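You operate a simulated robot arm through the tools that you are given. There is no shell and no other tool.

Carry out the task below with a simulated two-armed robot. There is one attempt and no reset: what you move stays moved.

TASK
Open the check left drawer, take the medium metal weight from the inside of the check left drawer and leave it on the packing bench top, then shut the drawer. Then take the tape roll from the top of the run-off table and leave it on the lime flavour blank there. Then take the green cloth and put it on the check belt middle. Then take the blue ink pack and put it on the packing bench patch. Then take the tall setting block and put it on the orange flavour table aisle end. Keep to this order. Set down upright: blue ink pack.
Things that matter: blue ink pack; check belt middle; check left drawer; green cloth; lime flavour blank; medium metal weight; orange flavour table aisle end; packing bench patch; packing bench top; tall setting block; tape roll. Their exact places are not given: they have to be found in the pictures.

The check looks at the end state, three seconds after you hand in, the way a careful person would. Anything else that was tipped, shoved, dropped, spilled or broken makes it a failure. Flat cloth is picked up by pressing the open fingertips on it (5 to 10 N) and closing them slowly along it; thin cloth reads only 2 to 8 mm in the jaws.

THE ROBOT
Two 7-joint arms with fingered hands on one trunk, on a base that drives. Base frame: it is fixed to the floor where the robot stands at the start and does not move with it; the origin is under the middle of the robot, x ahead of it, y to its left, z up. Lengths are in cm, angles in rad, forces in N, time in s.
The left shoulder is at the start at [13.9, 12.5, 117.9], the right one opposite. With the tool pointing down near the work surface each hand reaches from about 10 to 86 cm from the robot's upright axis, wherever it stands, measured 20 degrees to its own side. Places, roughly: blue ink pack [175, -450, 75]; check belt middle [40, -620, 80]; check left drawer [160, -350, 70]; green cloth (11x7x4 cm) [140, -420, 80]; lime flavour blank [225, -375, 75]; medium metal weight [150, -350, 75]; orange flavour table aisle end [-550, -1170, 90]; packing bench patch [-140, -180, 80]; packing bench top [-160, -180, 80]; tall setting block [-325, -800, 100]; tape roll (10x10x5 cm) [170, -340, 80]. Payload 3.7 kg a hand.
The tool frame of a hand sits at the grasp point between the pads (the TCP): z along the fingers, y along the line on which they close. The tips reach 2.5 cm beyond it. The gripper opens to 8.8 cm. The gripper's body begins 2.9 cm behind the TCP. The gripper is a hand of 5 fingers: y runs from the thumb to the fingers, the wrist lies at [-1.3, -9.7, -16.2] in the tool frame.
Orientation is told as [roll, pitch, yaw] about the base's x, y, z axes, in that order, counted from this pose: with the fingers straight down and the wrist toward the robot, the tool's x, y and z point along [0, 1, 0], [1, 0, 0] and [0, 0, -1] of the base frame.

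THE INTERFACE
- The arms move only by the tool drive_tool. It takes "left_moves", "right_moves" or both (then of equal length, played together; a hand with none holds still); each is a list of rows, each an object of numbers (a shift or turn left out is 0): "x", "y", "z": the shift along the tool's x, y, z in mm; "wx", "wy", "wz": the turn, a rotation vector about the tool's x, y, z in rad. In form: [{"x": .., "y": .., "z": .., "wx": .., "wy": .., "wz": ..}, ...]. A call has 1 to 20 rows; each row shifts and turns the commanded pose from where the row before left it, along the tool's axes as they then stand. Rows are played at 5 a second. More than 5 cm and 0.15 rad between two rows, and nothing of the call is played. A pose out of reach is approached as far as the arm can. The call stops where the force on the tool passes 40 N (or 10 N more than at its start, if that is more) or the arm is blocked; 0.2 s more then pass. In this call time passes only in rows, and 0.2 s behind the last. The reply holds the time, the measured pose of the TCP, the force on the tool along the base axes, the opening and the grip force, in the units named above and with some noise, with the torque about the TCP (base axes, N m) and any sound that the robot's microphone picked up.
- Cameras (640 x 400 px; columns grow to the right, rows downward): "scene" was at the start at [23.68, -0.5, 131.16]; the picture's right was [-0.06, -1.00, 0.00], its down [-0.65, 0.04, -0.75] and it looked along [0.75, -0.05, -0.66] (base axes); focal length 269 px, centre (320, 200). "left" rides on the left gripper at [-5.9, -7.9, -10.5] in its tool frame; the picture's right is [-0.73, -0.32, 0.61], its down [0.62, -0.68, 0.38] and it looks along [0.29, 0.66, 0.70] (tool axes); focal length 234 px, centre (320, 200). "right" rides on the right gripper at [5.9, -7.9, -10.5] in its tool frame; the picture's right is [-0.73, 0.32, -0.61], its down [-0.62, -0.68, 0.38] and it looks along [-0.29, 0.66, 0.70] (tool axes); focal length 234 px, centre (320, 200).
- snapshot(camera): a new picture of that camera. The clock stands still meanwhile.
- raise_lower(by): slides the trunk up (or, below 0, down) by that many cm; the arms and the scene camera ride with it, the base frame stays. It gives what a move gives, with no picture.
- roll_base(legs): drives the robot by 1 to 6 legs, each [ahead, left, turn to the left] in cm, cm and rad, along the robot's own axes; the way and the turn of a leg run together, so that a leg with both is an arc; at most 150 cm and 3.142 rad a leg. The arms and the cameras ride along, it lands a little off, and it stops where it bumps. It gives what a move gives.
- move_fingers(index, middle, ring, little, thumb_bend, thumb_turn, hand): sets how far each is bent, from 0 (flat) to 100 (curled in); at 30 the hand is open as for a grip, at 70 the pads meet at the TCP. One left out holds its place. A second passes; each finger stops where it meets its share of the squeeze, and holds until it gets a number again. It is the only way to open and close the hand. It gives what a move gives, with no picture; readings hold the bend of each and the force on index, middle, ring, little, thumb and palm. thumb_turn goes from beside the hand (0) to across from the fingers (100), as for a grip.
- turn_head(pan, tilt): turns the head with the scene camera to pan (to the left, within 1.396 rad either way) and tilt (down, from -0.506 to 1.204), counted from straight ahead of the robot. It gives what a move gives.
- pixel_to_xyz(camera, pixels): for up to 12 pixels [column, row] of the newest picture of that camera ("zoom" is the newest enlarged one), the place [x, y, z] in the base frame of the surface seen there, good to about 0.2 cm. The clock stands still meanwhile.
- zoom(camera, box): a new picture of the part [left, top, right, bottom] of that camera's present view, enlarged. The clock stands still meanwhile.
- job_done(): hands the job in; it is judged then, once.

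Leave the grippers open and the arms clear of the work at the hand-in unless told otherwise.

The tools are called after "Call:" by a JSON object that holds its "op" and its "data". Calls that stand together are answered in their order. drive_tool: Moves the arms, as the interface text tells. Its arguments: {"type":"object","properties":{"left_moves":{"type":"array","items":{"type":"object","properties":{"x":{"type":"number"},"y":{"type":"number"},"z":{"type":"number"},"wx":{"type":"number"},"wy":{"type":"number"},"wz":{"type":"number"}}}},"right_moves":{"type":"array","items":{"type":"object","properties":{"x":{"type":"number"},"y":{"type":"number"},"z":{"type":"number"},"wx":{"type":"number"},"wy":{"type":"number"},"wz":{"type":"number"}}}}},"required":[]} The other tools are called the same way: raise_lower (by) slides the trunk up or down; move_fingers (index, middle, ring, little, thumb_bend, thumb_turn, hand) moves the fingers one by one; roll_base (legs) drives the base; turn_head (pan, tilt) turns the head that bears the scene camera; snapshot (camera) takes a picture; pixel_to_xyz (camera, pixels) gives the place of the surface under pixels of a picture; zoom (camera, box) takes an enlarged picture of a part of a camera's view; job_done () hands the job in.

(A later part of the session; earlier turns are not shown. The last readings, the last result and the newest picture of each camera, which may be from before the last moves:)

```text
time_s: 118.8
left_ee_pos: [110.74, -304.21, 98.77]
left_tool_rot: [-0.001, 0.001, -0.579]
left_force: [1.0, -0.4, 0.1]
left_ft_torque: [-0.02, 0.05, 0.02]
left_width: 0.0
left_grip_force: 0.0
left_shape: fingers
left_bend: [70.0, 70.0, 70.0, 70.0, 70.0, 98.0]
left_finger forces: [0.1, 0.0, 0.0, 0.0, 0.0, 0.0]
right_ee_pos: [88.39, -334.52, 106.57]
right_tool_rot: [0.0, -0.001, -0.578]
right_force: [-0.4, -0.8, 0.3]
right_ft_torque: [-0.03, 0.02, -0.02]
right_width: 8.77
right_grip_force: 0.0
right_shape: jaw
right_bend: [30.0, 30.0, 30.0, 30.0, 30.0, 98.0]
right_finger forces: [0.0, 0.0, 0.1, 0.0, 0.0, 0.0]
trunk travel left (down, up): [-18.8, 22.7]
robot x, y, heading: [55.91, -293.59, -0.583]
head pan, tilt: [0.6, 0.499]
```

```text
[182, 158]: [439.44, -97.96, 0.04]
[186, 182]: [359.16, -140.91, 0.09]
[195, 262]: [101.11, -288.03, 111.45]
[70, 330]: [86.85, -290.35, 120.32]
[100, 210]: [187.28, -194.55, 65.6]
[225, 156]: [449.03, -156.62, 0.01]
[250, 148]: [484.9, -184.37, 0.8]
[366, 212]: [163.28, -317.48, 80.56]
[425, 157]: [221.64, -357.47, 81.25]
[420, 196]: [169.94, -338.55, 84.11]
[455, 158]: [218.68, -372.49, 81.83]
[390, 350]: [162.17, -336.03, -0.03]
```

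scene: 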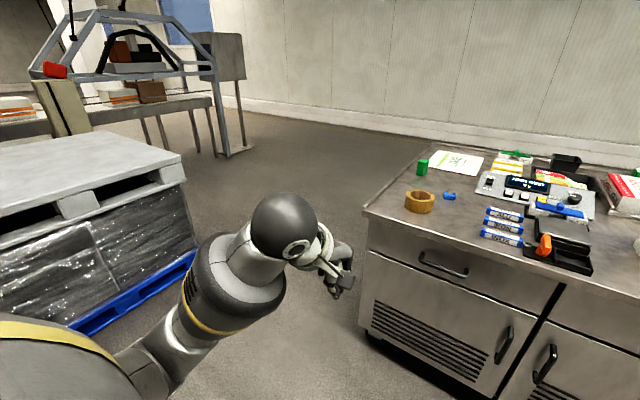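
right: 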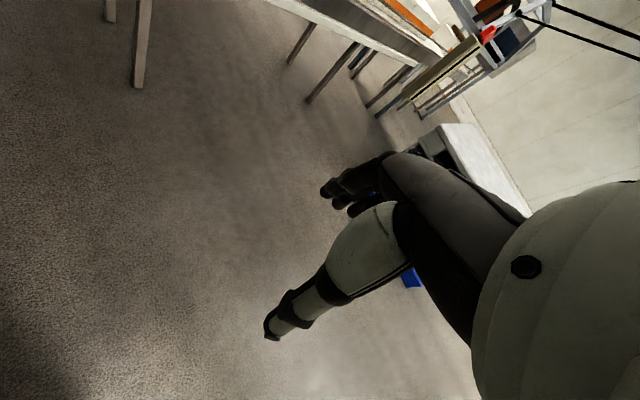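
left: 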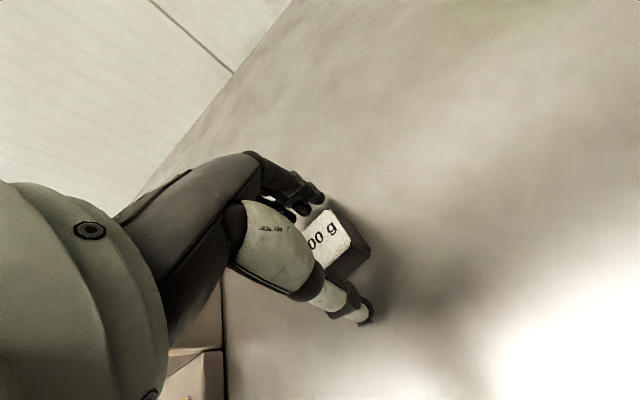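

The aisle is about 115 cm wide (pallet side at l≈-61, cabinet edge -177). I raise the trunk 10 cm so the hands clear everything, then sidestep left, drive up the aisle, and turn right to face the cabinet's left side.

Call:
{"op": "raise_lower", "data": {"by": 10}}

Call:
{"op": "roll_base", "data": {"legs": [[0, 86, 0], [100, 0, 0]]}}

Call:
{"op": "turn_head", "data": {"pan": 0, "tilt": 0.5}}

Call:
{"op": "snapshot", "data": {"camera": "scene"}}

```text
time_s: 120.2
left_ee_pos: [110.87, -304.26, 108.59]
left_tool_rot: [0.001, 0.002, -0.578]
left_force: [-0.1, 0.0, -1.0]
left_ft_torque: [-0.02, 0.0, -0.01]
left_width: 0.0
left_grip_force: 0.0
left_shape: fingers
left_bend: [70.0, 70.0, 70.0, 70.0, 70.0, 98.0]
left_finger forces: [0.1, 0.0, 0.0, 0.0, 0.0, 0.1]
right_ee_pos: [88.43, -334.64, 116.4]
right_tool_rot: [0.001, 0.003, -0.579]
right_force: [-0.2, 0.5, -0.4]
right_ft_torque: [-0.02, 0.02, 0.02]
right_width: 8.75
right_grip_force: 0.0
right_shape: jaw
right_bend: [30.0, 30.0, 30.0, 30.0, 30.0, 98.0]
right_finger forces: [0.0, 0.0, 0.0, 0.0, 0.0, 0.1]
trunk travel left (down, up): [-28.8, 12.7]
robot x, y, heading: [55.88, -293.37, -0.574]
head pan, tilt: [0.6, 0.499]
```

```text
time_s: 132.8
left_ee_pos: [240.7, -288.13, 108.9]
left_tool_rot: [0.0, 0.002, -0.581]
left_force: [-0.4, 1.0, -0.4]
left_ft_torque: [0.01, 0.03, -0.02]
left_width: 0.0
left_grip_force: 0.0
left_shape: fingers
left_bend: [70.0, 70.0, 70.0, 70.0, 70.0, 98.0]
left_finger forces: [0.0, 0.1, 0.0, 0.0, 0.0, 0.0]
right_ee_pos: [218.26, -318.52, 116.64]
right_tool_rot: [0.002, 0.0, -0.583]
right_force: [-0.1, -0.9, -0.1]
right_ft_torque: [0.03, 0.01, 0.01]
right_width: 8.79
right_grip_force: 0.1
right_shape: jaw
right_bend: [30.0, 30.0, 30.0, 30.0, 30.0, 98.0]
right_finger forces: [0.0, 0.1, 0.0, 0.0, 0.0, 0.0]
trunk travel left (down, up): [-28.8, 12.7]
robot x, y, heading: [185.89, -277.49, -0.575]
head pan, tilt: [0.6, 0.499]
```

```text
time_s: 133.8
left_ee_pos: [240.61, -288.09, 108.98]
left_tool_rot: [0.001, 0.002, -0.581]
left_force: [-0.3, -0.8, -0.3]
left_ft_torque: [0.0, 0.0, 0.01]
left_width: 0.02
left_grip_force: 0.0
left_shape: fingers
left_bend: [70.0, 70.0, 70.0, 70.0, 70.0, 98.0]
left_finger forces: [0.0, 0.0, 0.0, 0.0, 0.0, 0.1]
right_ee_pos: [218.1, -318.46, 116.57]
right_tool_rot: [0.0, 0.0, -0.582]
right_force: [-0.9, 0.6, -0.5]
right_ft_torque: [-0.01, 0.01, -0.02]
right_width: 8.75
right_grip_force: 0.1
right_shape: jaw
right_bend: [30.0, 30.0, 30.0, 30.0, 30.0, 98.0]
right_finger forces: [0.0, 0.1, 0.0, 0.0, 0.0, 0.0]
trunk travel left (down, up): [-28.8, 12.7]
robot x, y, heading: [185.44, -277.37, -0.583]
head pan, tilt: [0.0, 0.499]
```

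```text
taken
```

scene: 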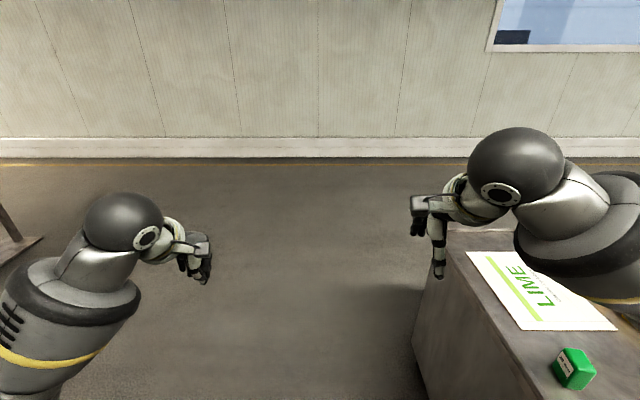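

Clear ahead. I go 31 cm further and turn right 1.567 to face the cabinet's left side.

Call:
{"op": "roll_base", "data": {"legs": [[31, 0, 0], [0, 0, -1.567]]}}

Call:
{"op": "turn_head", "data": {"pan": 0.1, "tilt": 0.85}}

Call:
{"op": "snapshot", "data": {"camera": "scene"}}

```text
time_s: 139.7
left_ee_pos: [201.11, -349.31, 108.89]
left_tool_rot: [0.0, 0.002, -2.15]
left_force: [-0.4, 0.0, -0.7]
left_ft_torque: [0.0, -0.01, 0.0]
left_width: 0.0
left_grip_force: 0.1
left_shape: fingers
left_bend: [70.0, 70.0, 70.0, 70.0, 70.0, 98.0]
left_finger forces: [0.1, 0.1, 0.0, 0.1, 0.0, 0.1]
right_ee_pos: [170.54, -326.71, 116.46]
right_tool_rot: [0.001, -0.001, -2.152]
right_force: [-0.1, -0.1, -0.1]
right_ft_torque: [0.01, 0.01, -0.01]
right_width: 8.76
right_grip_force: 0.1
right_shape: jaw
right_bend: [30.0, 30.0, 30.0, 30.0, 30.0, 98.0]
right_finger forces: [0.1, 0.0, 0.0, 0.1, 0.0, 0.0]
trunk travel left (down, up): [-28.8, 12.7]
robot x, y, heading: [211.49, -294.38, -2.15]
head pan, tilt: [0.0, 0.499]
```

```text
time_s: 140.5
left_ee_pos: [201.0, -349.21, 108.8]
left_tool_rot: [0.0, 0.0, -2.149]
left_force: [0.4, 0.8, 0.2]
left_ft_torque: [0.01, -0.01, 0.0]
left_width: 0.0
left_grip_force: 0.1
left_shape: fingers
left_bend: [70.0, 70.0, 70.0, 70.0, 70.0, 98.0]
left_finger forces: [0.0, 0.0, 0.0, 0.0, 0.0, 0.1]
right_ee_pos: [170.57, -326.62, 116.53]
right_tool_rot: [0.0, 0.0, -2.15]
right_force: [0.1, -0.7, 0.7]
right_ft_torque: [-0.01, 0.01, -0.02]
right_width: 8.77
right_grip_force: 0.0
right_shape: jaw
right_bend: [30.0, 30.0, 30.0, 30.0, 30.0, 98.0]
right_finger forces: [0.0, 0.1, 0.0, 0.0, 0.0, 0.0]
trunk travel left (down, up): [-28.8, 12.7]
robot x, y, heading: [211.8, -294.53, -2.147]
head pan, tilt: [0.099, 0.85]
```

```text
taken
```

scene: 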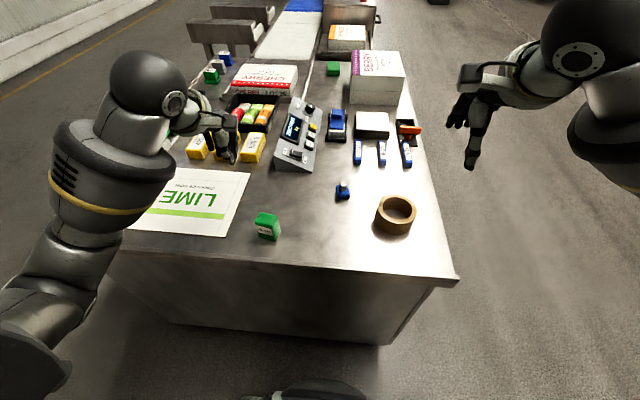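

Now the tape roll is at (396,215), lime blank at (195,200). I zoom and measure the roll, the blue thing near it, and the blank.

Call:
{"op": "zoom", "data": {"camera": "scene", "box": [320, 150, 460, 260]}}

Call:
{"op": "pixel_to_xyz", "data": {"camera": "scene", "pixels": [[396, 198], [396, 203], [378, 208], [414, 212], [395, 225], [394, 232], [396, 213], [342, 190], [250, 172], [133, 230], [227, 236], [174, 168]]}}

```text
3.64 times, centred on (390, 205) of scene
```

zoom: 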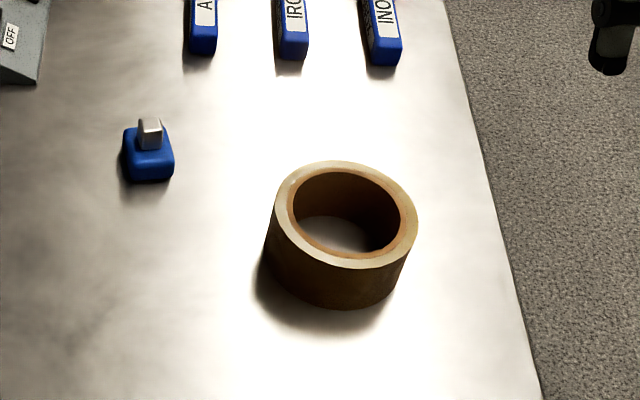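

```text
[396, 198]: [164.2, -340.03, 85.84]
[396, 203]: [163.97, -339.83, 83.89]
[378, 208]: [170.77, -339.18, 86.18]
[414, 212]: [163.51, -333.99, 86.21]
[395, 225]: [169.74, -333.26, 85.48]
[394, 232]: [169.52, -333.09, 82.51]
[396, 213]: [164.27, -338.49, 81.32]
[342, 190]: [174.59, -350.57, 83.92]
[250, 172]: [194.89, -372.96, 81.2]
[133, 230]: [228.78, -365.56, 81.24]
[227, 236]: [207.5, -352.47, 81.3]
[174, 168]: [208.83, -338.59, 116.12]
```

I measure the rim precisely in the zoomed picture.

Call:
{"op": "pixel_to_xyz", "data": {"camera": "zoom", "pixels": [[340, 167], [335, 260], [284, 208], [408, 228], [300, 180], [390, 180], [375, 258], [296, 245], [340, 230], [310, 320], [150, 130], [150, 160]]}}

```text
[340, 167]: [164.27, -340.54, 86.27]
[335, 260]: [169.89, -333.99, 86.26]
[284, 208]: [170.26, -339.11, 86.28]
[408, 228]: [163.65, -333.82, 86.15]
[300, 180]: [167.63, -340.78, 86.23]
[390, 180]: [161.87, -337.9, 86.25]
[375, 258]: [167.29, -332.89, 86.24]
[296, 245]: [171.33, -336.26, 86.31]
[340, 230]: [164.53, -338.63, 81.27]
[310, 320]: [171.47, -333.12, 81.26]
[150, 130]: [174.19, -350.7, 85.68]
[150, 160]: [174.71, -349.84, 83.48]
```

Roll centre ≈ (166.5,-336.8), table z≈81.3, roll top 86.25. I'll grip its far wall (thumb in the hole, fingers outside). First I check how far the tubes' near ends are, then sidestep right 30 cm so the left hand works on its own side.

Call:
{"op": "pixel_to_xyz", "data": {"camera": "scene", "pixels": [[358, 163], [382, 164], [410, 165], [357, 145], [381, 145], [405, 145], [333, 68], [212, 75], [300, 130]]}}

Call:
{"op": "roll_base", "data": {"legs": [[0, -30, 0]]}}

Call:
{"op": "move_fingers", "data": {"hand": "left", "index": 30, "middle": 30, "ring": 30, "little": 30, "thumb_bend": 30}}

Call:
{"op": "snapshot", "data": {"camera": "scene"}}

```text
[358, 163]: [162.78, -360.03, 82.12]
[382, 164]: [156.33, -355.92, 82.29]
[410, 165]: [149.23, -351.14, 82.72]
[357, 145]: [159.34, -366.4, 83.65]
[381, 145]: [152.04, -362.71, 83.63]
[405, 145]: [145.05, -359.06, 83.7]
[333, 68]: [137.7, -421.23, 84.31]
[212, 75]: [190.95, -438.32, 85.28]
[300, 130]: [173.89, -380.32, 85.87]
```

```text
time_s: 143.8
left_ee_pos: [175.68, -332.66, 108.9]
left_tool_rot: [0.001, 0.003, -2.152]
left_force: [0.5, -0.2, 0.7]
left_ft_torque: [0.0, -0.01, 0.03]
left_width: 0.0
left_grip_force: 0.1
left_shape: fingers
left_bend: [70.0, 70.0, 70.0, 70.0, 70.0, 98.0]
left_finger forces: [0.0, 0.0, 0.0, 0.1, 0.0, 0.0]
right_ee_pos: [145.39, -310.19, 116.68]
right_tool_rot: [0.0, -0.001, -2.152]
right_force: [0.4, -0.5, -0.4]
right_ft_torque: [-0.01, -0.01, 0.01]
right_width: 8.8
right_grip_force: 0.0
right_shape: jaw
right_bend: [30.0, 30.0, 30.0, 30.0, 30.0, 98.0]
right_finger forces: [0.0, 0.0, 0.0, 0.0, 0.0, 0.0]
trunk travel left (down, up): [-28.8, 12.7]
robot x, y, heading: [186.39, -278.02, -2.154]
head pan, tilt: [0.099, 0.85]
```

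```text
time_s: 144.8
left_ee_pos: [175.76, -332.81, 108.82]
left_tool_rot: [0.001, 0.0, -2.152]
left_force: [0.7, -0.8, -0.5]
left_ft_torque: [-0.02, -0.03, 0.03]
left_width: 8.46
left_grip_force: 0.1
left_shape: fingers
left_bend: [30.0, 30.0, 30.0, 30.0, 30.0, 98.0]
left_finger forces: [0.0, 0.0, 0.0, 0.1, 0.0, 0.0]
right_ee_pos: [145.35, -310.14, 116.5]
right_tool_rot: [-0.001, 0.0, -2.153]
right_force: [0.1, 0.5, 0.6]
right_ft_torque: [0.0, 0.01, 0.01]
right_width: 8.78
right_grip_force: 0.0
right_shape: jaw
right_bend: [30.0, 30.0, 30.0, 30.0, 30.0, 98.0]
right_finger forces: [0.0, 0.0, 0.1, 0.1, 0.1, 0.1]
trunk travel left (down, up): [-28.8, 12.7]
robot x, y, heading: [186.46, -277.88, -2.153]
head pan, tilt: [0.099, 0.85]
```

```text
taken
```

scene: 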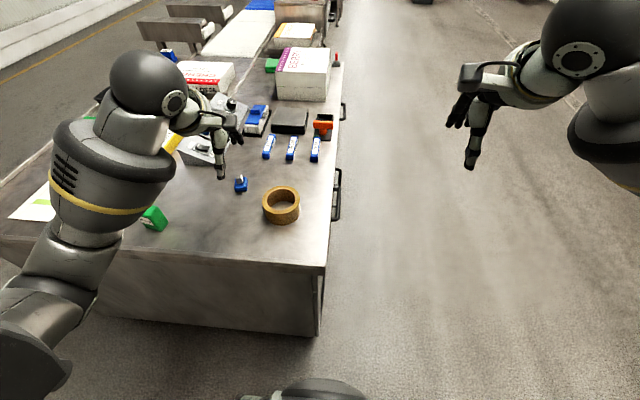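

The green object at (137.7,-421.2,84.3) matches the cloth's place. Tubes are 17 cm beyond the roll's far wall, so there is room. I move the left hand over the far wall of the roll.

Call:
{"op": "drive_tool", "data": {"left_moves": [{"x": -14, "y": 32}, {"x": -14, "y": 32}, {"x": -14, "y": 32}, {"x": -13, "y": 32}]}}

Call:
{"op": "snapshot", "data": {"camera": "left"}}

Call:
{"op": "snapshot", "data": {"camera": "scene"}}

```text
time_s: 145.8
left_ee_pos: [163.87, -340.48, 108.83]
left_tool_rot: [0.0, 0.002, -2.151]
left_force: [0.3, -0.2, -0.7]
left_ft_torque: [-0.03, 0.0, -0.01]
left_width: 8.47
left_grip_force: 0.1
left_shape: fingers
left_bend: [30.0, 30.0, 30.0, 30.0, 30.0, 98.0]
left_finger forces: [0.0, 0.0, 0.0, 0.0, 0.0, 0.1]
right_ee_pos: [145.39, -310.08, 116.47]
right_tool_rot: [0.001, 0.001, -2.153]
right_force: [-0.5, 0.0, -0.4]
right_ft_torque: [0.03, 0.0, -0.04]
right_width: 8.77
right_grip_force: 0.1
right_shape: jaw
right_bend: [30.0, 30.0, 30.0, 30.0, 30.0, 98.0]
right_finger forces: [0.0, 0.1, 0.0, 0.1, 0.1, 0.1]
trunk travel left (down, up): [-28.8, 12.7]
robot x, y, heading: [186.39, -277.99, -2.149]
head pan, tilt: [0.099, 0.85]
```

```text
taken
```

left: 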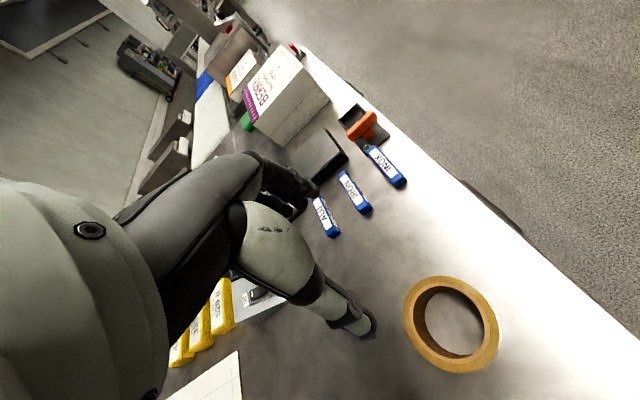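

```text
taken
```

scene: 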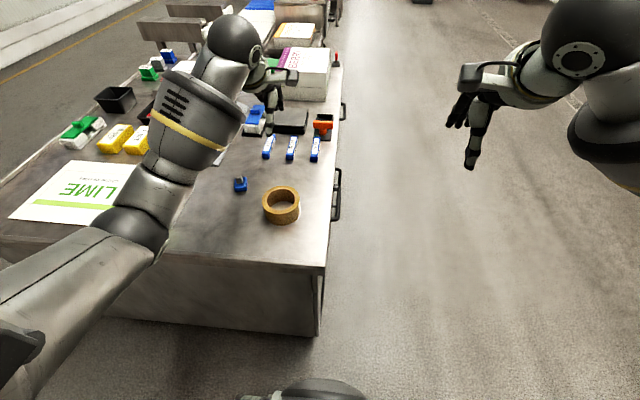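

I verify the roll's position with the left camera.

Call:
{"op": "pixel_to_xyz", "data": {"camera": "left", "pixels": [[432, 284], [424, 286], [462, 367], [410, 325], [494, 330], [470, 287], [425, 352], [380, 300], [450, 325]]}}

```text
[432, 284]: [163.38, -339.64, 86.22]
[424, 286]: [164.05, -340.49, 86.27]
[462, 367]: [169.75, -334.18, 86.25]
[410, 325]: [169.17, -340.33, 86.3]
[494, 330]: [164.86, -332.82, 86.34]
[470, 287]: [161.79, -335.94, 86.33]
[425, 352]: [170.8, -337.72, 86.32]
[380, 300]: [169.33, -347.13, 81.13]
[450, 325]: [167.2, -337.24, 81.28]
```

The TCP is right over the far wall (radius 4.5 from roll centre). I descend 20 cm and check.

Call:
{"op": "drive_tool", "data": {"left_moves": [{"z": 40}, {"z": 40}, {"z": 40}, {"z": 40}, {"z": 30}]}}

Call:
{"op": "snapshot", "data": {"camera": "left"}}

```text
time_s: 146.9
left_ee_pos: [164.14, -340.45, 89.89]
left_tool_rot: [0.0, -0.001, -2.152]
left_force: [-0.3, 0.0, 0.5]
left_ft_torque: [0.02, 0.01, 0.0]
left_width: 8.44
left_grip_force: 0.1
left_shape: fingers
left_bend: [30.0, 30.0, 30.0, 30.0, 30.0, 98.0]
left_finger forces: [0.0, 0.0, 0.0, 0.0, 0.0, 0.0]
right_ee_pos: [145.37, -310.09, 116.52]
right_tool_rot: [-0.001, 0.0, -2.151]
right_force: [-0.9, 0.1, 0.6]
right_ft_torque: [-0.01, -0.02, -0.02]
right_width: 8.76
right_grip_force: 0.0
right_shape: jaw
right_bend: [30.0, 30.0, 30.0, 30.0, 30.0, 98.0]
right_finger forces: [0.0, 0.1, 0.0, 0.0, 0.0, 0.0]
trunk travel left (down, up): [-28.8, 12.7]
robot x, y, heading: [186.7, -277.22, -2.151]
head pan, tilt: [0.099, 0.85]
```

```text
taken
```

left: 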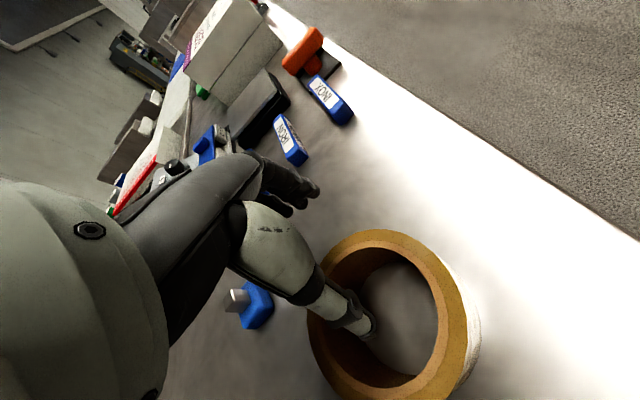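

The thumb tip is over the hole, fingers beyond the far wall. I descend the remaining 5.6 cm in decreasing steps.

Call:
{"op": "drive_tool", "data": {"left_moves": [{"z": 18}, {"z": 15}, {"z": 10}, {"z": 6}, {"z": 5}]}}

Call:
{"op": "snapshot", "data": {"camera": "left"}}

```text
time_s: 148.2
left_ee_pos: [164.23, -340.34, 84.42]
left_tool_rot: [0.0, 0.002, -2.154]
left_force: [-0.2, 0.3, 0.8]
left_ft_torque: [-0.03, -0.01, 0.0]
left_width: 8.45
left_grip_force: 0.1
left_shape: fingers
left_bend: [30.0, 30.0, 30.0, 30.0, 30.0, 98.0]
left_finger forces: [0.0, 0.0, 0.1, 0.1, 0.1, 0.0]
right_ee_pos: [145.28, -310.02, 116.57]
right_tool_rot: [-0.001, 0.0, -2.153]
right_force: [0.2, 0.4, -0.3]
right_ft_torque: [0.03, 0.0, 0.04]
right_width: 8.77
right_grip_force: 0.1
right_shape: jaw
right_bend: [30.0, 30.0, 30.0, 30.0, 30.0, 98.0]
right_finger forces: [0.0, 0.0, 0.0, 0.1, 0.1, 0.0]
trunk travel left (down, up): [-28.8, 12.7]
robot x, y, heading: [186.07, -278.01, -2.155]
head pan, tilt: [0.099, 0.85]
```

```text
taken
```

left: 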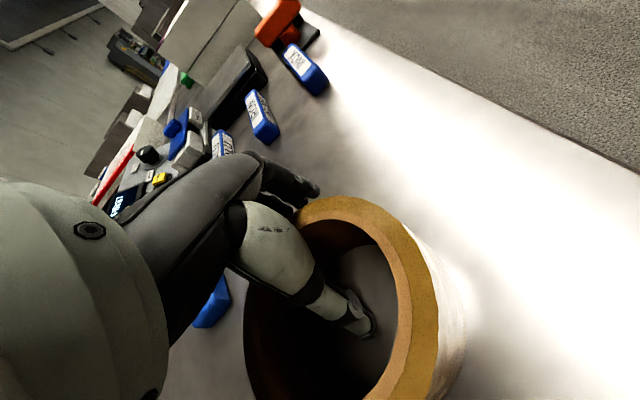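

Thumb is in the hole and no contact force. I close in two steps.

Call:
{"op": "move_fingers", "data": {"hand": "left", "index": 58, "middle": 58, "ring": 55, "little": 45, "thumb_bend": 58}}

Call:
{"op": "move_fingers", "data": {"hand": "left", "index": 72, "middle": 72, "ring": 62, "little": 50, "thumb_bend": 72}}

Call:
{"op": "snapshot", "data": {"camera": "left"}}

```text
time_s: 149.2
left_ee_pos: [164.17, -340.52, 84.36]
left_tool_rot: [-0.001, 0.0, -2.152]
left_force: [1.2, 0.3, 0.1]
left_ft_torque: [0.03, -0.02, 0.01]
left_width: 2.7
left_grip_force: 0.1
left_shape: fingers
left_bend: [57.0, 57.0, 55.0, 45.0, 57.0, 98.0]
left_finger forces: [0.0, 0.1, 0.0, 0.1, 0.0, 0.0]
right_ee_pos: [145.46, -310.12, 116.59]
right_tool_rot: [0.0, 0.0, -2.152]
right_force: [0.1, -1.0, -0.4]
right_ft_torque: [0.02, 0.0, 0.01]
right_width: 8.75
right_grip_force: 0.1
right_shape: jaw
right_bend: [30.0, 30.0, 30.0, 30.0, 30.0, 98.0]
right_finger forces: [0.0, 0.0, 0.1, 0.1, 0.1, 0.0]
trunk travel left (down, up): [-28.8, 12.7]
robot x, y, heading: [186.58, -277.67, -2.151]
head pan, tilt: [0.099, 0.85]
```

```text
time_s: 150.2
left_ee_pos: [164.05, -340.42, 84.33]
left_tool_rot: [-0.001, 0.002, -2.151]
left_force: [0.2, -0.2, 0.7]
left_ft_torque: [0.05, 0.0, -0.04]
left_width: 0.65
left_grip_force: 5.9
left_shape: fingers
left_bend: [71.0, 67.0, 62.0, 50.0, 66.0, 97.0]
left_finger forces: [3.6, 2.6, 0.1, 0.1, 6.2, 0.0]
right_ee_pos: [145.37, -310.19, 116.6]
right_tool_rot: [0.0, 0.0, -2.15]
right_force: [-0.1, 0.0, 0.0]
right_ft_torque: [0.0, 0.01, 0.01]
right_width: 8.78
right_grip_force: 0.1
right_shape: jaw
right_bend: [30.0, 30.0, 30.0, 30.0, 30.0, 98.0]
right_finger forces: [0.0, 0.0, 0.0, 0.1, 0.0, 0.0]
trunk travel left (down, up): [-28.8, 12.7]
robot x, y, heading: [186.43, -277.69, -2.151]
head pan, tilt: [0.099, 0.85]
```

```text
taken
```

left: 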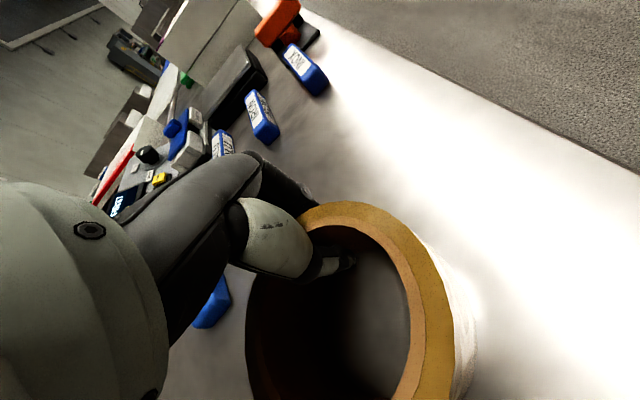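

Gripped at ~6 N. I tighten, then lift 8 cm and check.

Call:
{"op": "move_fingers", "data": {"hand": "left", "index": 82, "middle": 82, "ring": 68, "thumb_bend": 82}}

Call:
{"op": "drive_tool", "data": {"left_moves": [{"z": -8}, {"z": -12}, {"z": -20}, {"z": -20}, {"z": -20}]}}

Call:
{"op": "snapshot", "data": {"camera": "left"}}

Call:
{"op": "snapshot", "data": {"camera": "scene"}}

```text
time_s: 151.2
left_ee_pos: [164.03, -340.37, 84.34]
left_tool_rot: [0.001, 0.003, -2.152]
left_force: [0.1, 1.0, 0.5]
left_ft_torque: [-0.06, -0.05, -0.03]
left_width: 0.51
left_grip_force: 19.2
left_shape: fingers
left_bend: [74.0, 81.0, 68.0, 50.0, 71.0, 91.0]
left_finger forces: [11.1, 7.8, 0.1, 0.0, 18.9, 0.0]
right_ee_pos: [145.26, -310.15, 116.57]
right_tool_rot: [-0.001, 0.0, -2.153]
right_force: [-0.1, -0.8, 0.4]
right_ft_torque: [0.04, -0.02, 0.01]
right_width: 8.76
right_grip_force: 0.1
right_shape: jaw
right_bend: [30.0, 30.0, 30.0, 30.0, 30.0, 98.0]
right_finger forces: [0.0, 0.0, 0.0, 0.0, 0.0, 0.1]
trunk travel left (down, up): [-28.8, 12.7]
robot x, y, heading: [186.62, -277.95, -2.146]
head pan, tilt: [0.099, 0.85]
```

```text
time_s: 152.3
left_ee_pos: [164.19, -340.45, 92.46]
left_tool_rot: [0.0, 0.001, -2.151]
left_force: [-0.2, 0.0, -2.8]
left_ft_torque: [-0.13, -0.02, 0.03]
left_width: 0.51
left_grip_force: 19.4
left_shape: fingers
left_bend: [74.0, 81.0, 68.0, 50.0, 71.0, 91.0]
left_finger forces: [11.5, 7.7, 0.0, 0.0, 19.1, 0.0]
right_ee_pos: [145.23, -310.12, 116.51]
right_tool_rot: [0.001, 0.0, -2.152]
right_force: [-0.5, 0.8, 0.4]
right_ft_torque: [-0.04, 0.01, 0.0]
right_width: 8.76
right_grip_force: 0.1
right_shape: jaw
right_bend: [30.0, 30.0, 30.0, 30.0, 30.0, 98.0]
right_finger forces: [0.0, 0.0, 0.0, 0.1, 0.0, 0.1]
trunk travel left (down, up): [-28.8, 12.7]
robot x, y, heading: [186.64, -278.0, -2.156]
head pan, tilt: [0.099, 0.85]
```

```text
taken
```

left: 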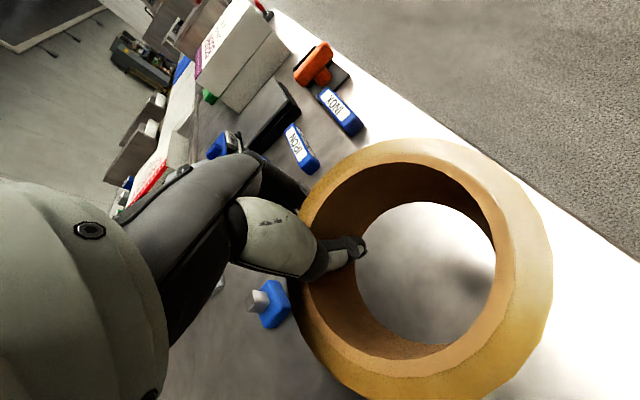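

```text
taken
```

scene: 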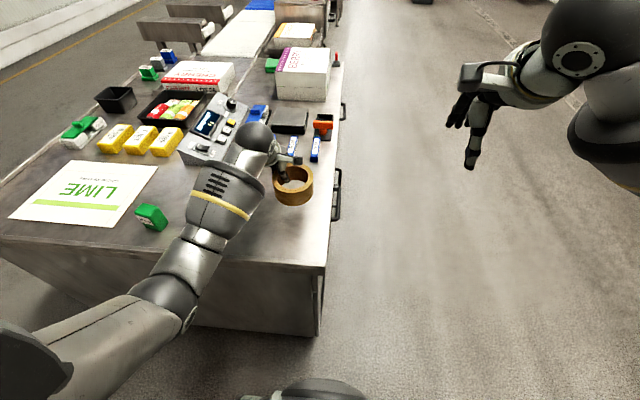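

The roll is lifted and held (2.8 N load). I raise it 12 cm more and measure how the roll sits.

Call:
{"op": "drive_tool", "data": {"left_moves": [{"z": -25}, {"z": -25}, {"z": -25}, {"z": -25}, {"z": -20}]}}

Call:
{"op": "snapshot", "data": {"camera": "left"}}

Call:
{"op": "pixel_to_xyz", "data": {"camera": "left", "pixels": [[310, 215], [400, 150], [520, 240], [500, 340], [400, 375], [310, 310], [470, 175], [345, 352]]}}

```text
time_s: 153.6
left_ee_pos: [164.05, -340.45, 104.55]
left_tool_rot: [0.0, 0.003, -2.151]
left_force: [0.3, -0.5, -1.3]
left_ft_torque: [-0.11, -0.01, -0.04]
left_width: 0.52
left_grip_force: 19.2
left_shape: fingers
left_bend: [74.0, 81.0, 68.0, 50.0, 71.0, 91.0]
left_finger forces: [11.5, 7.7, 0.0, 0.1, 19.2, 0.0]
right_ee_pos: [145.26, -310.19, 116.55]
right_tool_rot: [0.001, -0.001, -2.152]
right_force: [0.5, 0.6, 0.1]
right_ft_torque: [-0.03, -0.01, 0.0]
right_width: 8.78
right_grip_force: 0.0
right_shape: jaw
right_bend: [30.0, 30.0, 30.0, 30.0, 30.0, 98.0]
right_finger forces: [0.0, 0.0, 0.0, 0.0, 0.0, 0.0]
trunk travel left (down, up): [-28.8, 12.7]
robot x, y, heading: [186.49, -277.98, -2.15]
head pan, tilt: [0.099, 0.85]
```

```text
taken
```

left: 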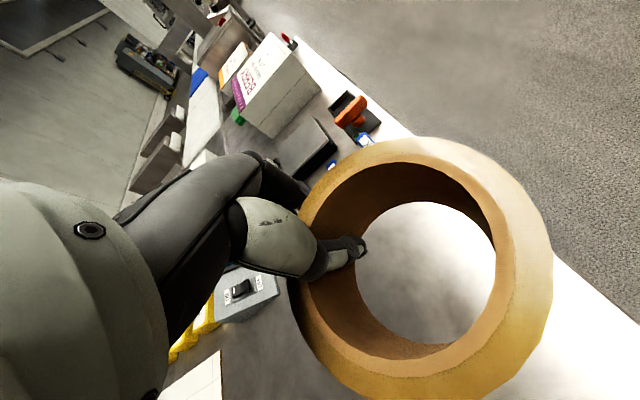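

```text
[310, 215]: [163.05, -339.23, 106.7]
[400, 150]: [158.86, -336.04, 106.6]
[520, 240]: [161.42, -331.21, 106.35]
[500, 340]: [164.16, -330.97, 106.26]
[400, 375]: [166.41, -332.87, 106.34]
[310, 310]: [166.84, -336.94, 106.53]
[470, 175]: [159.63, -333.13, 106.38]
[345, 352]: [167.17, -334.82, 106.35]
```

The roll is level, its centre is about 4.7 cm back and 3.8 cm right of the TCP. The blank's centre is (211.8,-369.3), so TCP must go to about (212.4,-375.3). I sidestep left 46 cm.

Call:
{"op": "roll_base", "data": {"legs": [[0, 46, 0]]}}

Call:
{"op": "snapshot", "data": {"camera": "scene"}}

Call:
{"op": "snapshot", "data": {"camera": "left"}}

```text
time_s: 158.1
left_ee_pos: [202.28, -365.68, 104.36]
left_tool_rot: [0.0, 0.002, -2.154]
left_force: [0.9, -0.4, -2.7]
left_ft_torque: [-0.11, -0.02, -0.05]
left_width: 0.53
left_grip_force: 19.4
left_shape: fingers
left_bend: [74.0, 81.0, 68.0, 50.0, 71.0, 91.0]
left_finger forces: [11.5, 8.0, 0.0, 0.0, 19.2, 0.1]
right_ee_pos: [183.63, -335.26, 116.63]
right_tool_rot: [-0.001, 0.001, -2.152]
right_force: [0.7, -0.6, 0.9]
right_ft_torque: [0.01, 0.0, -0.02]
right_width: 8.77
right_grip_force: 0.1
right_shape: jaw
right_bend: [30.0, 30.0, 30.0, 30.0, 30.0, 98.0]
right_finger forces: [0.0, 0.1, 0.0, 0.0, 0.1, 0.0]
trunk travel left (down, up): [-28.8, 12.7]
robot x, y, heading: [224.85, -302.96, -2.151]
head pan, tilt: [0.099, 0.85]
```

```text
taken
```

scene: 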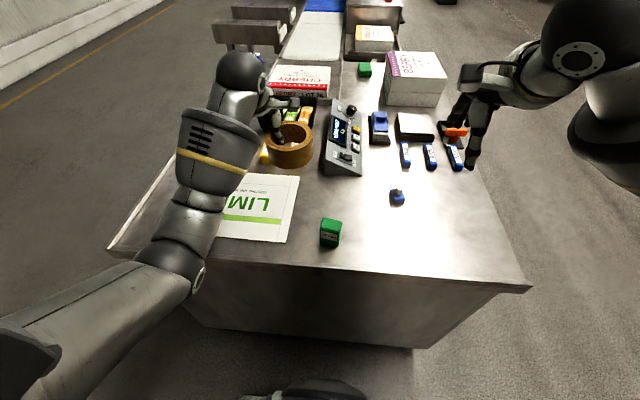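

```text
taken
```

left: 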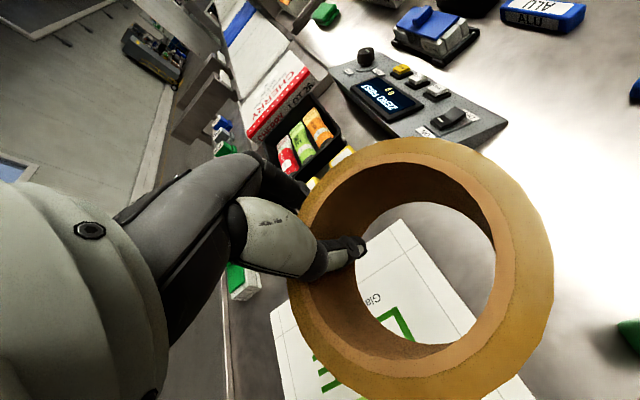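

I'll set the roll at about (212.4,-366.5), fully on the blank and clear of the yellow blocks beyond it. I move the hand 12.7 cm left at this height and measure again.

Call:
{"op": "drive_tool", "data": {"left_moves": [{"x": 32}, {"x": 32}, {"x": 32}, {"x": 31, "y": -2}]}}

Call:
{"op": "snapshot", "data": {"camera": "scene"}}

Call:
{"op": "snapshot", "data": {"camera": "left"}}

```text
time_s: 159.1
left_ee_pos: [213.09, -372.38, 104.44]
left_tool_rot: [0.001, 0.001, -2.153]
left_force: [0.1, 0.2, -2.1]
left_ft_torque: [-0.11, -0.01, 0.0]
left_width: 0.51
left_grip_force: 19.5
left_shape: fingers
left_bend: [74.0, 81.0, 68.0, 50.0, 71.0, 91.0]
left_finger forces: [11.5, 8.1, 0.0, 0.0, 19.3, 0.0]
right_ee_pos: [183.64, -335.32, 116.53]
right_tool_rot: [0.001, -0.002, -2.152]
right_force: [-0.2, -0.2, -0.6]
right_ft_torque: [0.0, -0.02, 0.01]
right_width: 8.78
right_grip_force: 0.1
right_shape: jaw
right_bend: [30.0, 30.0, 30.0, 30.0, 30.0, 98.0]
right_finger forces: [0.1, 0.1, 0.0, 0.0, 0.0, 0.0]
trunk travel left (down, up): [-28.8, 12.7]
robot x, y, heading: [224.57, -303.26, -2.153]
head pan, tilt: [0.099, 0.85]
```

```text
taken
```

scene: 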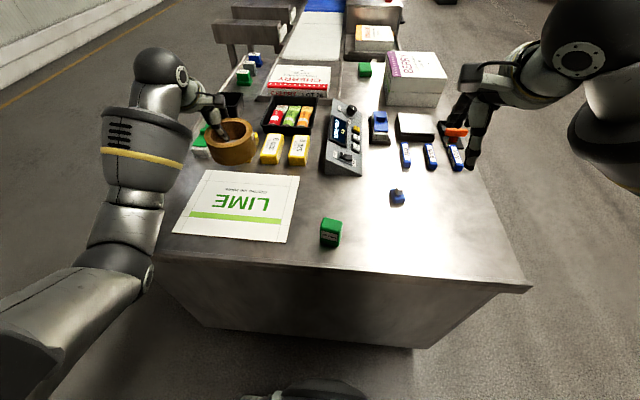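

```text
taken
```

left: 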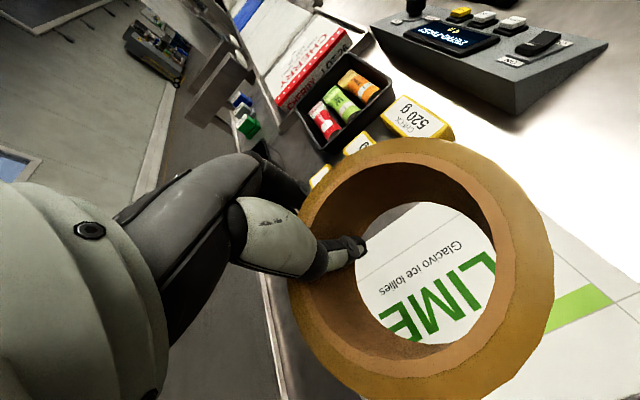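

Call:
{"op": "pixel_to_xyz", "data": {"camera": "scene", "pixels": [[206, 171], [299, 176], [287, 242], [174, 233], [240, 205], [272, 162], [298, 164], [200, 152], [212, 155]]}}

Call:
{"op": "pixel_to_xyz", "data": {"camera": "left", "pixels": [[310, 215], [400, 150], [520, 240], [500, 340], [400, 375], [310, 310], [425, 290]]}}

```text
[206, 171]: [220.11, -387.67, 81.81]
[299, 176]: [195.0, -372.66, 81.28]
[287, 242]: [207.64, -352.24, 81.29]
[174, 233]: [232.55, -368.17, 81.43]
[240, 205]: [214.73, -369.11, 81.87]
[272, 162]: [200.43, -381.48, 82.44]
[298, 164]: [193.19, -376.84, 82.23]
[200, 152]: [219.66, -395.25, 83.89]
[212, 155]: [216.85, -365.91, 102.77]
```

```text
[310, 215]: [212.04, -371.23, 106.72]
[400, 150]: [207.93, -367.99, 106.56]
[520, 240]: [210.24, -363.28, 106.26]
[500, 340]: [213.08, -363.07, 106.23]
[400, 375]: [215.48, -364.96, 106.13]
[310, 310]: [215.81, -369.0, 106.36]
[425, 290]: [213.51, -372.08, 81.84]
```

Blank centre is (213.8,-370.2), surface z≈81.85. I shift 3 cm more to the left, descend 18 cm, then approach in small steps.

Call:
{"op": "drive_tool", "data": {"left_moves": [{"x": 30, "y": 8}, {"z": 35}, {"z": 35}, {"z": 35}, {"z": 35}, {"z": 25}, {"z": 15}]}}

Call:
{"op": "snapshot", "data": {"camera": "left"}}

```text
time_s: 160.7
left_ee_pos: [215.19, -374.79, 86.42]
left_tool_rot: [0.0, 0.001, -2.156]
left_force: [0.4, -0.3, -2.2]
left_ft_torque: [-0.1, -0.02, -0.02]
left_width: 0.5
left_grip_force: 19.0
left_shape: fingers
left_bend: [74.0, 81.0, 68.0, 50.0, 71.0, 91.0]
left_finger forces: [11.5, 8.0, 0.0, 0.0, 19.2, 0.0]
right_ee_pos: [183.74, -335.23, 116.58]
right_tool_rot: [0.0, -0.001, -2.154]
right_force: [0.0, 0.5, 0.3]
right_ft_torque: [-0.02, -0.02, -0.02]
right_width: 8.76
right_grip_force: 0.0
right_shape: jaw
right_bend: [30.0, 30.0, 30.0, 30.0, 30.0, 98.0]
right_finger forces: [0.0, 0.0, 0.1, 0.0, 0.0, 0.1]
trunk travel left (down, up): [-28.8, 12.7]
robot x, y, heading: [224.96, -303.06, -2.153]
head pan, tilt: [0.099, 0.85]
```

```text
taken
```

left: 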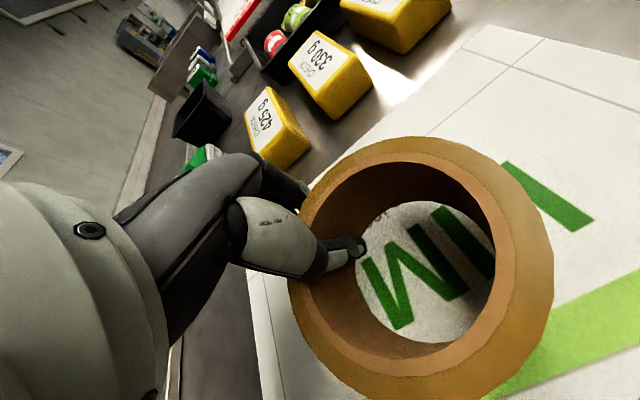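

The roll hovers about 1.3 cm above the blank. I lower in 2–3 mm steps.

Call:
{"op": "drive_tool", "data": {"left_moves": [{"z": 4}, {"z": 3}, {"z": 3}, {"z": 2}]}}

```text
time_s: 161.7
left_ee_pos: [215.02, -374.67, 85.13]
left_tool_rot: [-0.001, 0.003, -2.154]
left_force: [0.4, 0.0, -1.5]
left_ft_torque: [-0.1, -0.02, -0.01]
left_width: 0.52
left_grip_force: 19.4
left_shape: fingers
left_bend: [74.0, 81.0, 68.0, 50.0, 71.0, 91.0]
left_finger forces: [11.6, 7.9, 0.0, 0.0, 19.1, 0.0]
right_ee_pos: [183.59, -335.3, 116.58]
right_tool_rot: [0.0, -0.002, -2.154]
right_force: [-0.3, -0.5, 0.5]
right_ft_torque: [0.05, 0.01, -0.02]
right_width: 8.78
right_grip_force: 0.2
right_shape: jaw
right_bend: [30.0, 30.0, 30.0, 30.0, 30.0, 98.0]
right_finger forces: [0.1, 0.0, 0.0, 0.0, 0.1, 0.1]
trunk travel left (down, up): [-28.8, 12.7]
robot x, y, heading: [224.83, -303.05, -2.149]
head pan, tilt: [0.099, 0.85]
```

Not yet in contact (force still -1.5..-2). I lower further in 1.5 mm steps.

Call:
{"op": "drive_tool", "data": {"left_moves": [{"z": 1.5}, {"z": 1.5}, {"z": 1.5}]}}

```text
time_s: 162.5
left_ee_pos: [215.09, -374.66, 84.83]
left_tool_rot: [0.0, 0.0, -2.154]
left_force: [0.1, -0.2, 1.6]
left_ft_torque: [0.1, -0.11, -0.06]
left_width: 0.49
left_grip_force: 19.5
left_shape: fingers
left_bend: [74.0, 81.0, 68.0, 50.0, 71.0, 91.0]
left_finger forces: [10.2, 8.8, 0.1, 0.0, 19.8, 0.1]
right_ee_pos: [183.64, -335.3, 116.7]
right_tool_rot: [0.001, 0.0, -2.153]
right_force: [0.1, -0.4, 0.6]
right_ft_torque: [-0.02, 0.0, -0.02]
right_width: 8.79
right_grip_force: 0.0
right_shape: jaw
right_bend: [30.0, 30.0, 30.0, 30.0, 30.0, 98.0]
right_finger forces: [0.0, 0.0, 0.0, 0.0, 0.1, 0.1]
trunk travel left (down, up): [-28.8, 12.7]
robot x, y, heading: [225.24, -302.73, -2.158]
head pan, tilt: [0.099, 0.85]
```

Contact (force +1.6 N). I open the fingers gently, only partway, because of the yellow block near the fingers.

Call:
{"op": "move_fingers", "data": {"hand": "left", "index": 62, "middle": 62, "ring": 60, "thumb_bend": 62}}

Call:
{"op": "move_fingers", "data": {"hand": "left", "index": 50, "middle": 50, "ring": 50, "little": 50, "thumb_bend": 46, "thumb_turn": 98}}

Call:
{"op": "snapshot", "data": {"camera": "left"}}

```text
time_s: 163.5
left_ee_pos: [215.0, -374.63, 84.8]
left_tool_rot: [-0.001, 0.002, -2.154]
left_force: [0.0, 0.9, -0.4]
left_ft_torque: [-0.03, -0.01, -0.02]
left_width: 1.55
left_grip_force: 0.3
left_shape: fingers
left_bend: [62.0, 62.0, 60.0, 50.0, 62.0, 97.0]
left_finger forces: [0.1, 0.0, 0.0, 0.1, 0.4, 0.1]
right_ee_pos: [183.6, -335.27, 116.5]
right_tool_rot: [0.0, 0.0, -2.155]
right_force: [-0.6, -0.2, 0.6]
right_ft_torque: [0.02, 0.01, 0.0]
right_width: 8.8
right_grip_force: 0.0
right_shape: jaw
right_bend: [30.0, 30.0, 30.0, 30.0, 30.0, 98.0]
right_finger forces: [0.1, 0.1, 0.1, 0.1, 0.0, 0.0]
trunk travel left (down, up): [-28.8, 12.7]
robot x, y, heading: [224.69, -302.85, -2.152]
head pan, tilt: [0.099, 0.85]
```

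```text
time_s: 164.5
left_ee_pos: [215.16, -374.76, 84.74]
left_tool_rot: [0.002, 0.001, -2.153]
left_force: [0.7, -0.1, -0.1]
left_ft_torque: [0.01, -0.02, 0.02]
left_width: 4.52
left_grip_force: 0.3
left_shape: fingers
left_bend: [50.0, 50.0, 50.0, 50.0, 46.0, 98.0]
left_finger forces: [0.0, 0.1, 0.0, 0.1, 0.0, 0.0]
right_ee_pos: [183.53, -335.33, 116.62]
right_tool_rot: [0.0, -0.001, -2.153]
right_force: [0.2, -0.1, -0.1]
right_ft_torque: [0.03, 0.01, 0.01]
right_width: 8.78
right_grip_force: 0.1
right_shape: jaw
right_bend: [30.0, 30.0, 30.0, 30.0, 30.0, 98.0]
right_finger forces: [0.0, 0.1, 0.0, 0.1, 0.0, 0.0]
trunk travel left (down, up): [-28.8, 12.7]
robot x, y, heading: [224.94, -303.17, -2.155]
head pan, tilt: [0.099, 0.85]
```

```text
taken
```

left: 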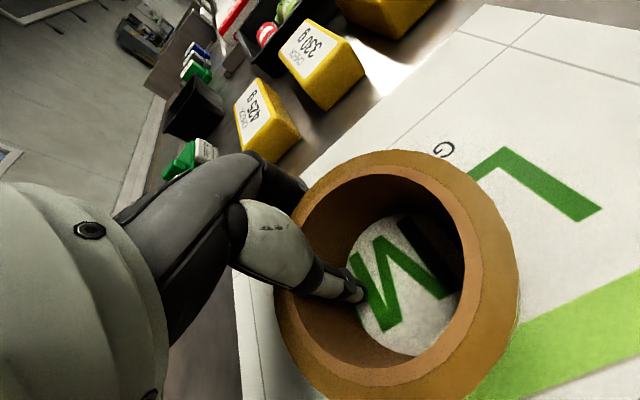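

The roll lies on the blank, hand open. I lift straight up.

Call:
{"op": "drive_tool", "data": {"left_moves": [{"z": -5}, {"z": -10}, {"z": -20}, {"z": -30}, {"z": -40}, {"z": -40}, {"z": -40}]}}

Call:
{"op": "snapshot", "data": {"camera": "left"}}

Call:
{"op": "snapshot", "data": {"camera": "scene"}}

```text
time_s: 166.1
left_ee_pos: [215.11, -374.61, 103.22]
left_tool_rot: [0.0, 0.001, -2.153]
left_force: [-0.6, 0.1, 0.2]
left_ft_torque: [0.02, 0.0, 0.01]
left_width: 4.56
left_grip_force: 0.0
left_shape: fingers
left_bend: [50.0, 50.0, 50.0, 50.0, 46.0, 98.0]
left_finger forces: [0.0, 0.0, 0.1, 0.0, 0.0, 0.0]
right_ee_pos: [183.61, -335.19, 116.65]
right_tool_rot: [0.001, -0.001, -2.154]
right_force: [-0.7, 0.8, -0.4]
right_ft_torque: [0.03, -0.02, -0.03]
right_width: 8.76
right_grip_force: 0.1
right_shape: jaw
right_bend: [30.0, 30.0, 30.0, 30.0, 30.0, 98.0]
right_finger forces: [0.0, 0.0, 0.1, 0.0, 0.0, 0.1]
trunk travel left (down, up): [-28.8, 12.7]
robot x, y, heading: [224.5, -303.2, -2.154]
head pan, tilt: [0.099, 0.85]
```

```text
taken
```

left: 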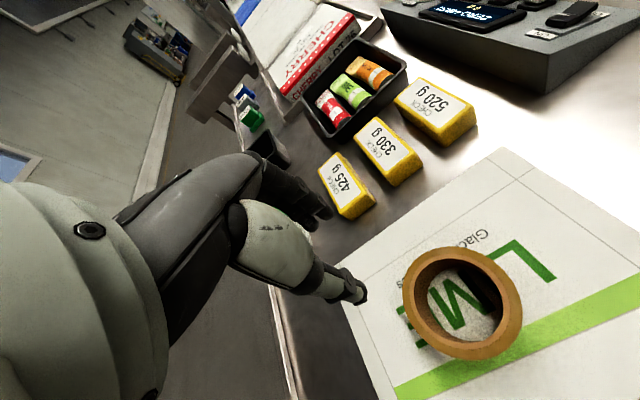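

```text
taken
```

scene: 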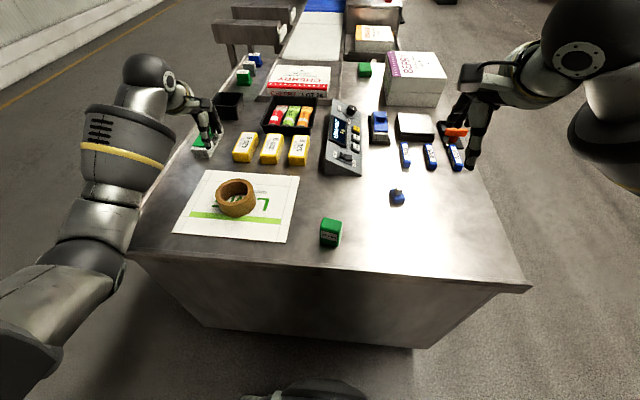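

The roll lies within the blank. Now I look at the green cloth at (365,69) and the blue item at (256,60).

Call:
{"op": "zoom", "data": {"camera": "scene", "box": [200, 30, 480, 130]}}

Call:
{"op": "pixel_to_xyz", "data": {"camera": "scene", "pixels": [[365, 69], [359, 68], [371, 70], [365, 64], [365, 75], [256, 60], [250, 68], [243, 77], [340, 85], [345, 60], [300, 45], [265, 72]]}}

```text
2.29 times, centred on (340, 80) of scene
```

zoom: 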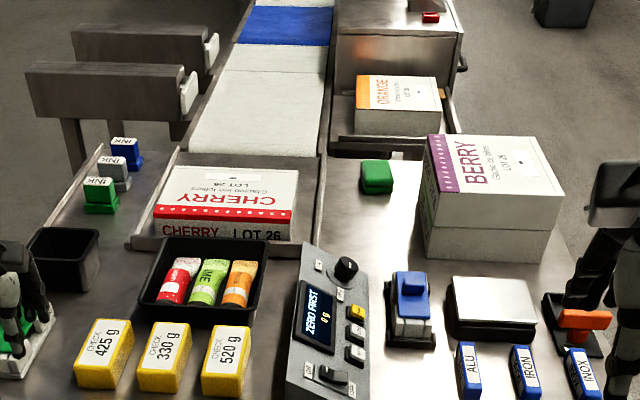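

```text
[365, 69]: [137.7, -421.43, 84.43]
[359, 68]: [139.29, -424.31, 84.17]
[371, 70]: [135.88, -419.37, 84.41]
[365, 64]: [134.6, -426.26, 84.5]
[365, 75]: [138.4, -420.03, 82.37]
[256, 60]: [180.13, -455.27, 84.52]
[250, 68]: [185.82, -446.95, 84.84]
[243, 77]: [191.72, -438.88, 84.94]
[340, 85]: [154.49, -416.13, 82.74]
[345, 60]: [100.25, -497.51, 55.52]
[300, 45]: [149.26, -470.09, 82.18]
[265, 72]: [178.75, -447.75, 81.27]
```

The blue ink pack is the blue "INK" item, top at about (180,-455,84.5). The green cloth pad is at about (137,-422,84.4), next to the BERRY stack. I measure the boxes around it and the space behind the cabinet.

Call:
{"op": "pixel_to_xyz", "data": {"camera": "scene", "pixels": [[388, 54], [437, 53], [445, 82], [392, 78], [386, 100], [440, 104], [330, 70], [268, 97], [332, 45], [352, 64], [60, 60], [20, 40]]}}

Call:
{"op": "turn_head", "data": {"pan": 0.3, "tilt": 0.45}}

Call:
{"op": "snapshot", "data": {"camera": "scene"}}

```text
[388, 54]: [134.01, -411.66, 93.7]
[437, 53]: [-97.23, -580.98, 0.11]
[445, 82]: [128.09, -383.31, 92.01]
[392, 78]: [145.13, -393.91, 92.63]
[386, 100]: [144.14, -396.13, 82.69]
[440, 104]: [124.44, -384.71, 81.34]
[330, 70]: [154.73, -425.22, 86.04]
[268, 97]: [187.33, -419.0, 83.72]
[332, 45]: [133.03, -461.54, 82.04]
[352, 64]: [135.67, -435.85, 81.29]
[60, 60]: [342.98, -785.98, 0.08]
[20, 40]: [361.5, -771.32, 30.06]
```

```text
time_s: 167.0
left_ee_pos: [214.99, -374.76, 103.13]
left_tool_rot: [-0.001, 0.001, -2.154]
left_force: [-0.4, -0.9, 0.3]
left_ft_torque: [0.02, -0.02, -0.02]
left_width: 4.55
left_grip_force: 0.1
left_shape: fingers
left_bend: [50.0, 50.0, 50.0, 50.0, 46.0, 98.0]
left_finger forces: [0.1, 0.1, 0.0, 0.0, 0.1, 0.0]
right_ee_pos: [183.62, -335.39, 116.51]
right_tool_rot: [0.001, 0.001, -2.154]
right_force: [-0.7, -0.6, 0.0]
right_ft_torque: [0.0, 0.01, -0.01]
right_width: 8.76
right_grip_force: 0.1
right_shape: jaw
right_bend: [30.0, 30.0, 30.0, 30.0, 30.0, 98.0]
right_finger forces: [0.0, 0.1, 0.0, 0.1, 0.0, 0.0]
trunk travel left (down, up): [-28.8, 12.7]
robot x, y, heading: [224.9, -303.03, -2.155]
head pan, tilt: [0.3, 0.45]
```

```text
taken
```

scene: 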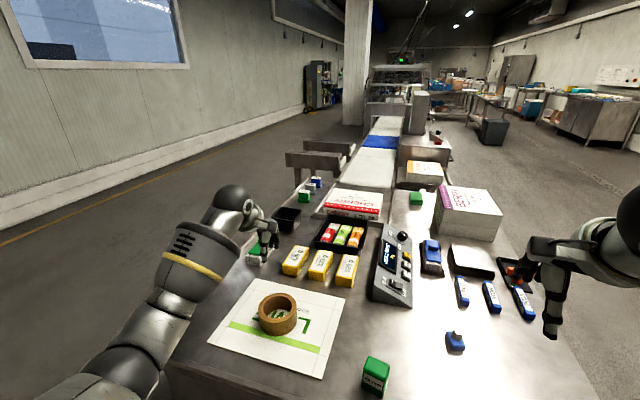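

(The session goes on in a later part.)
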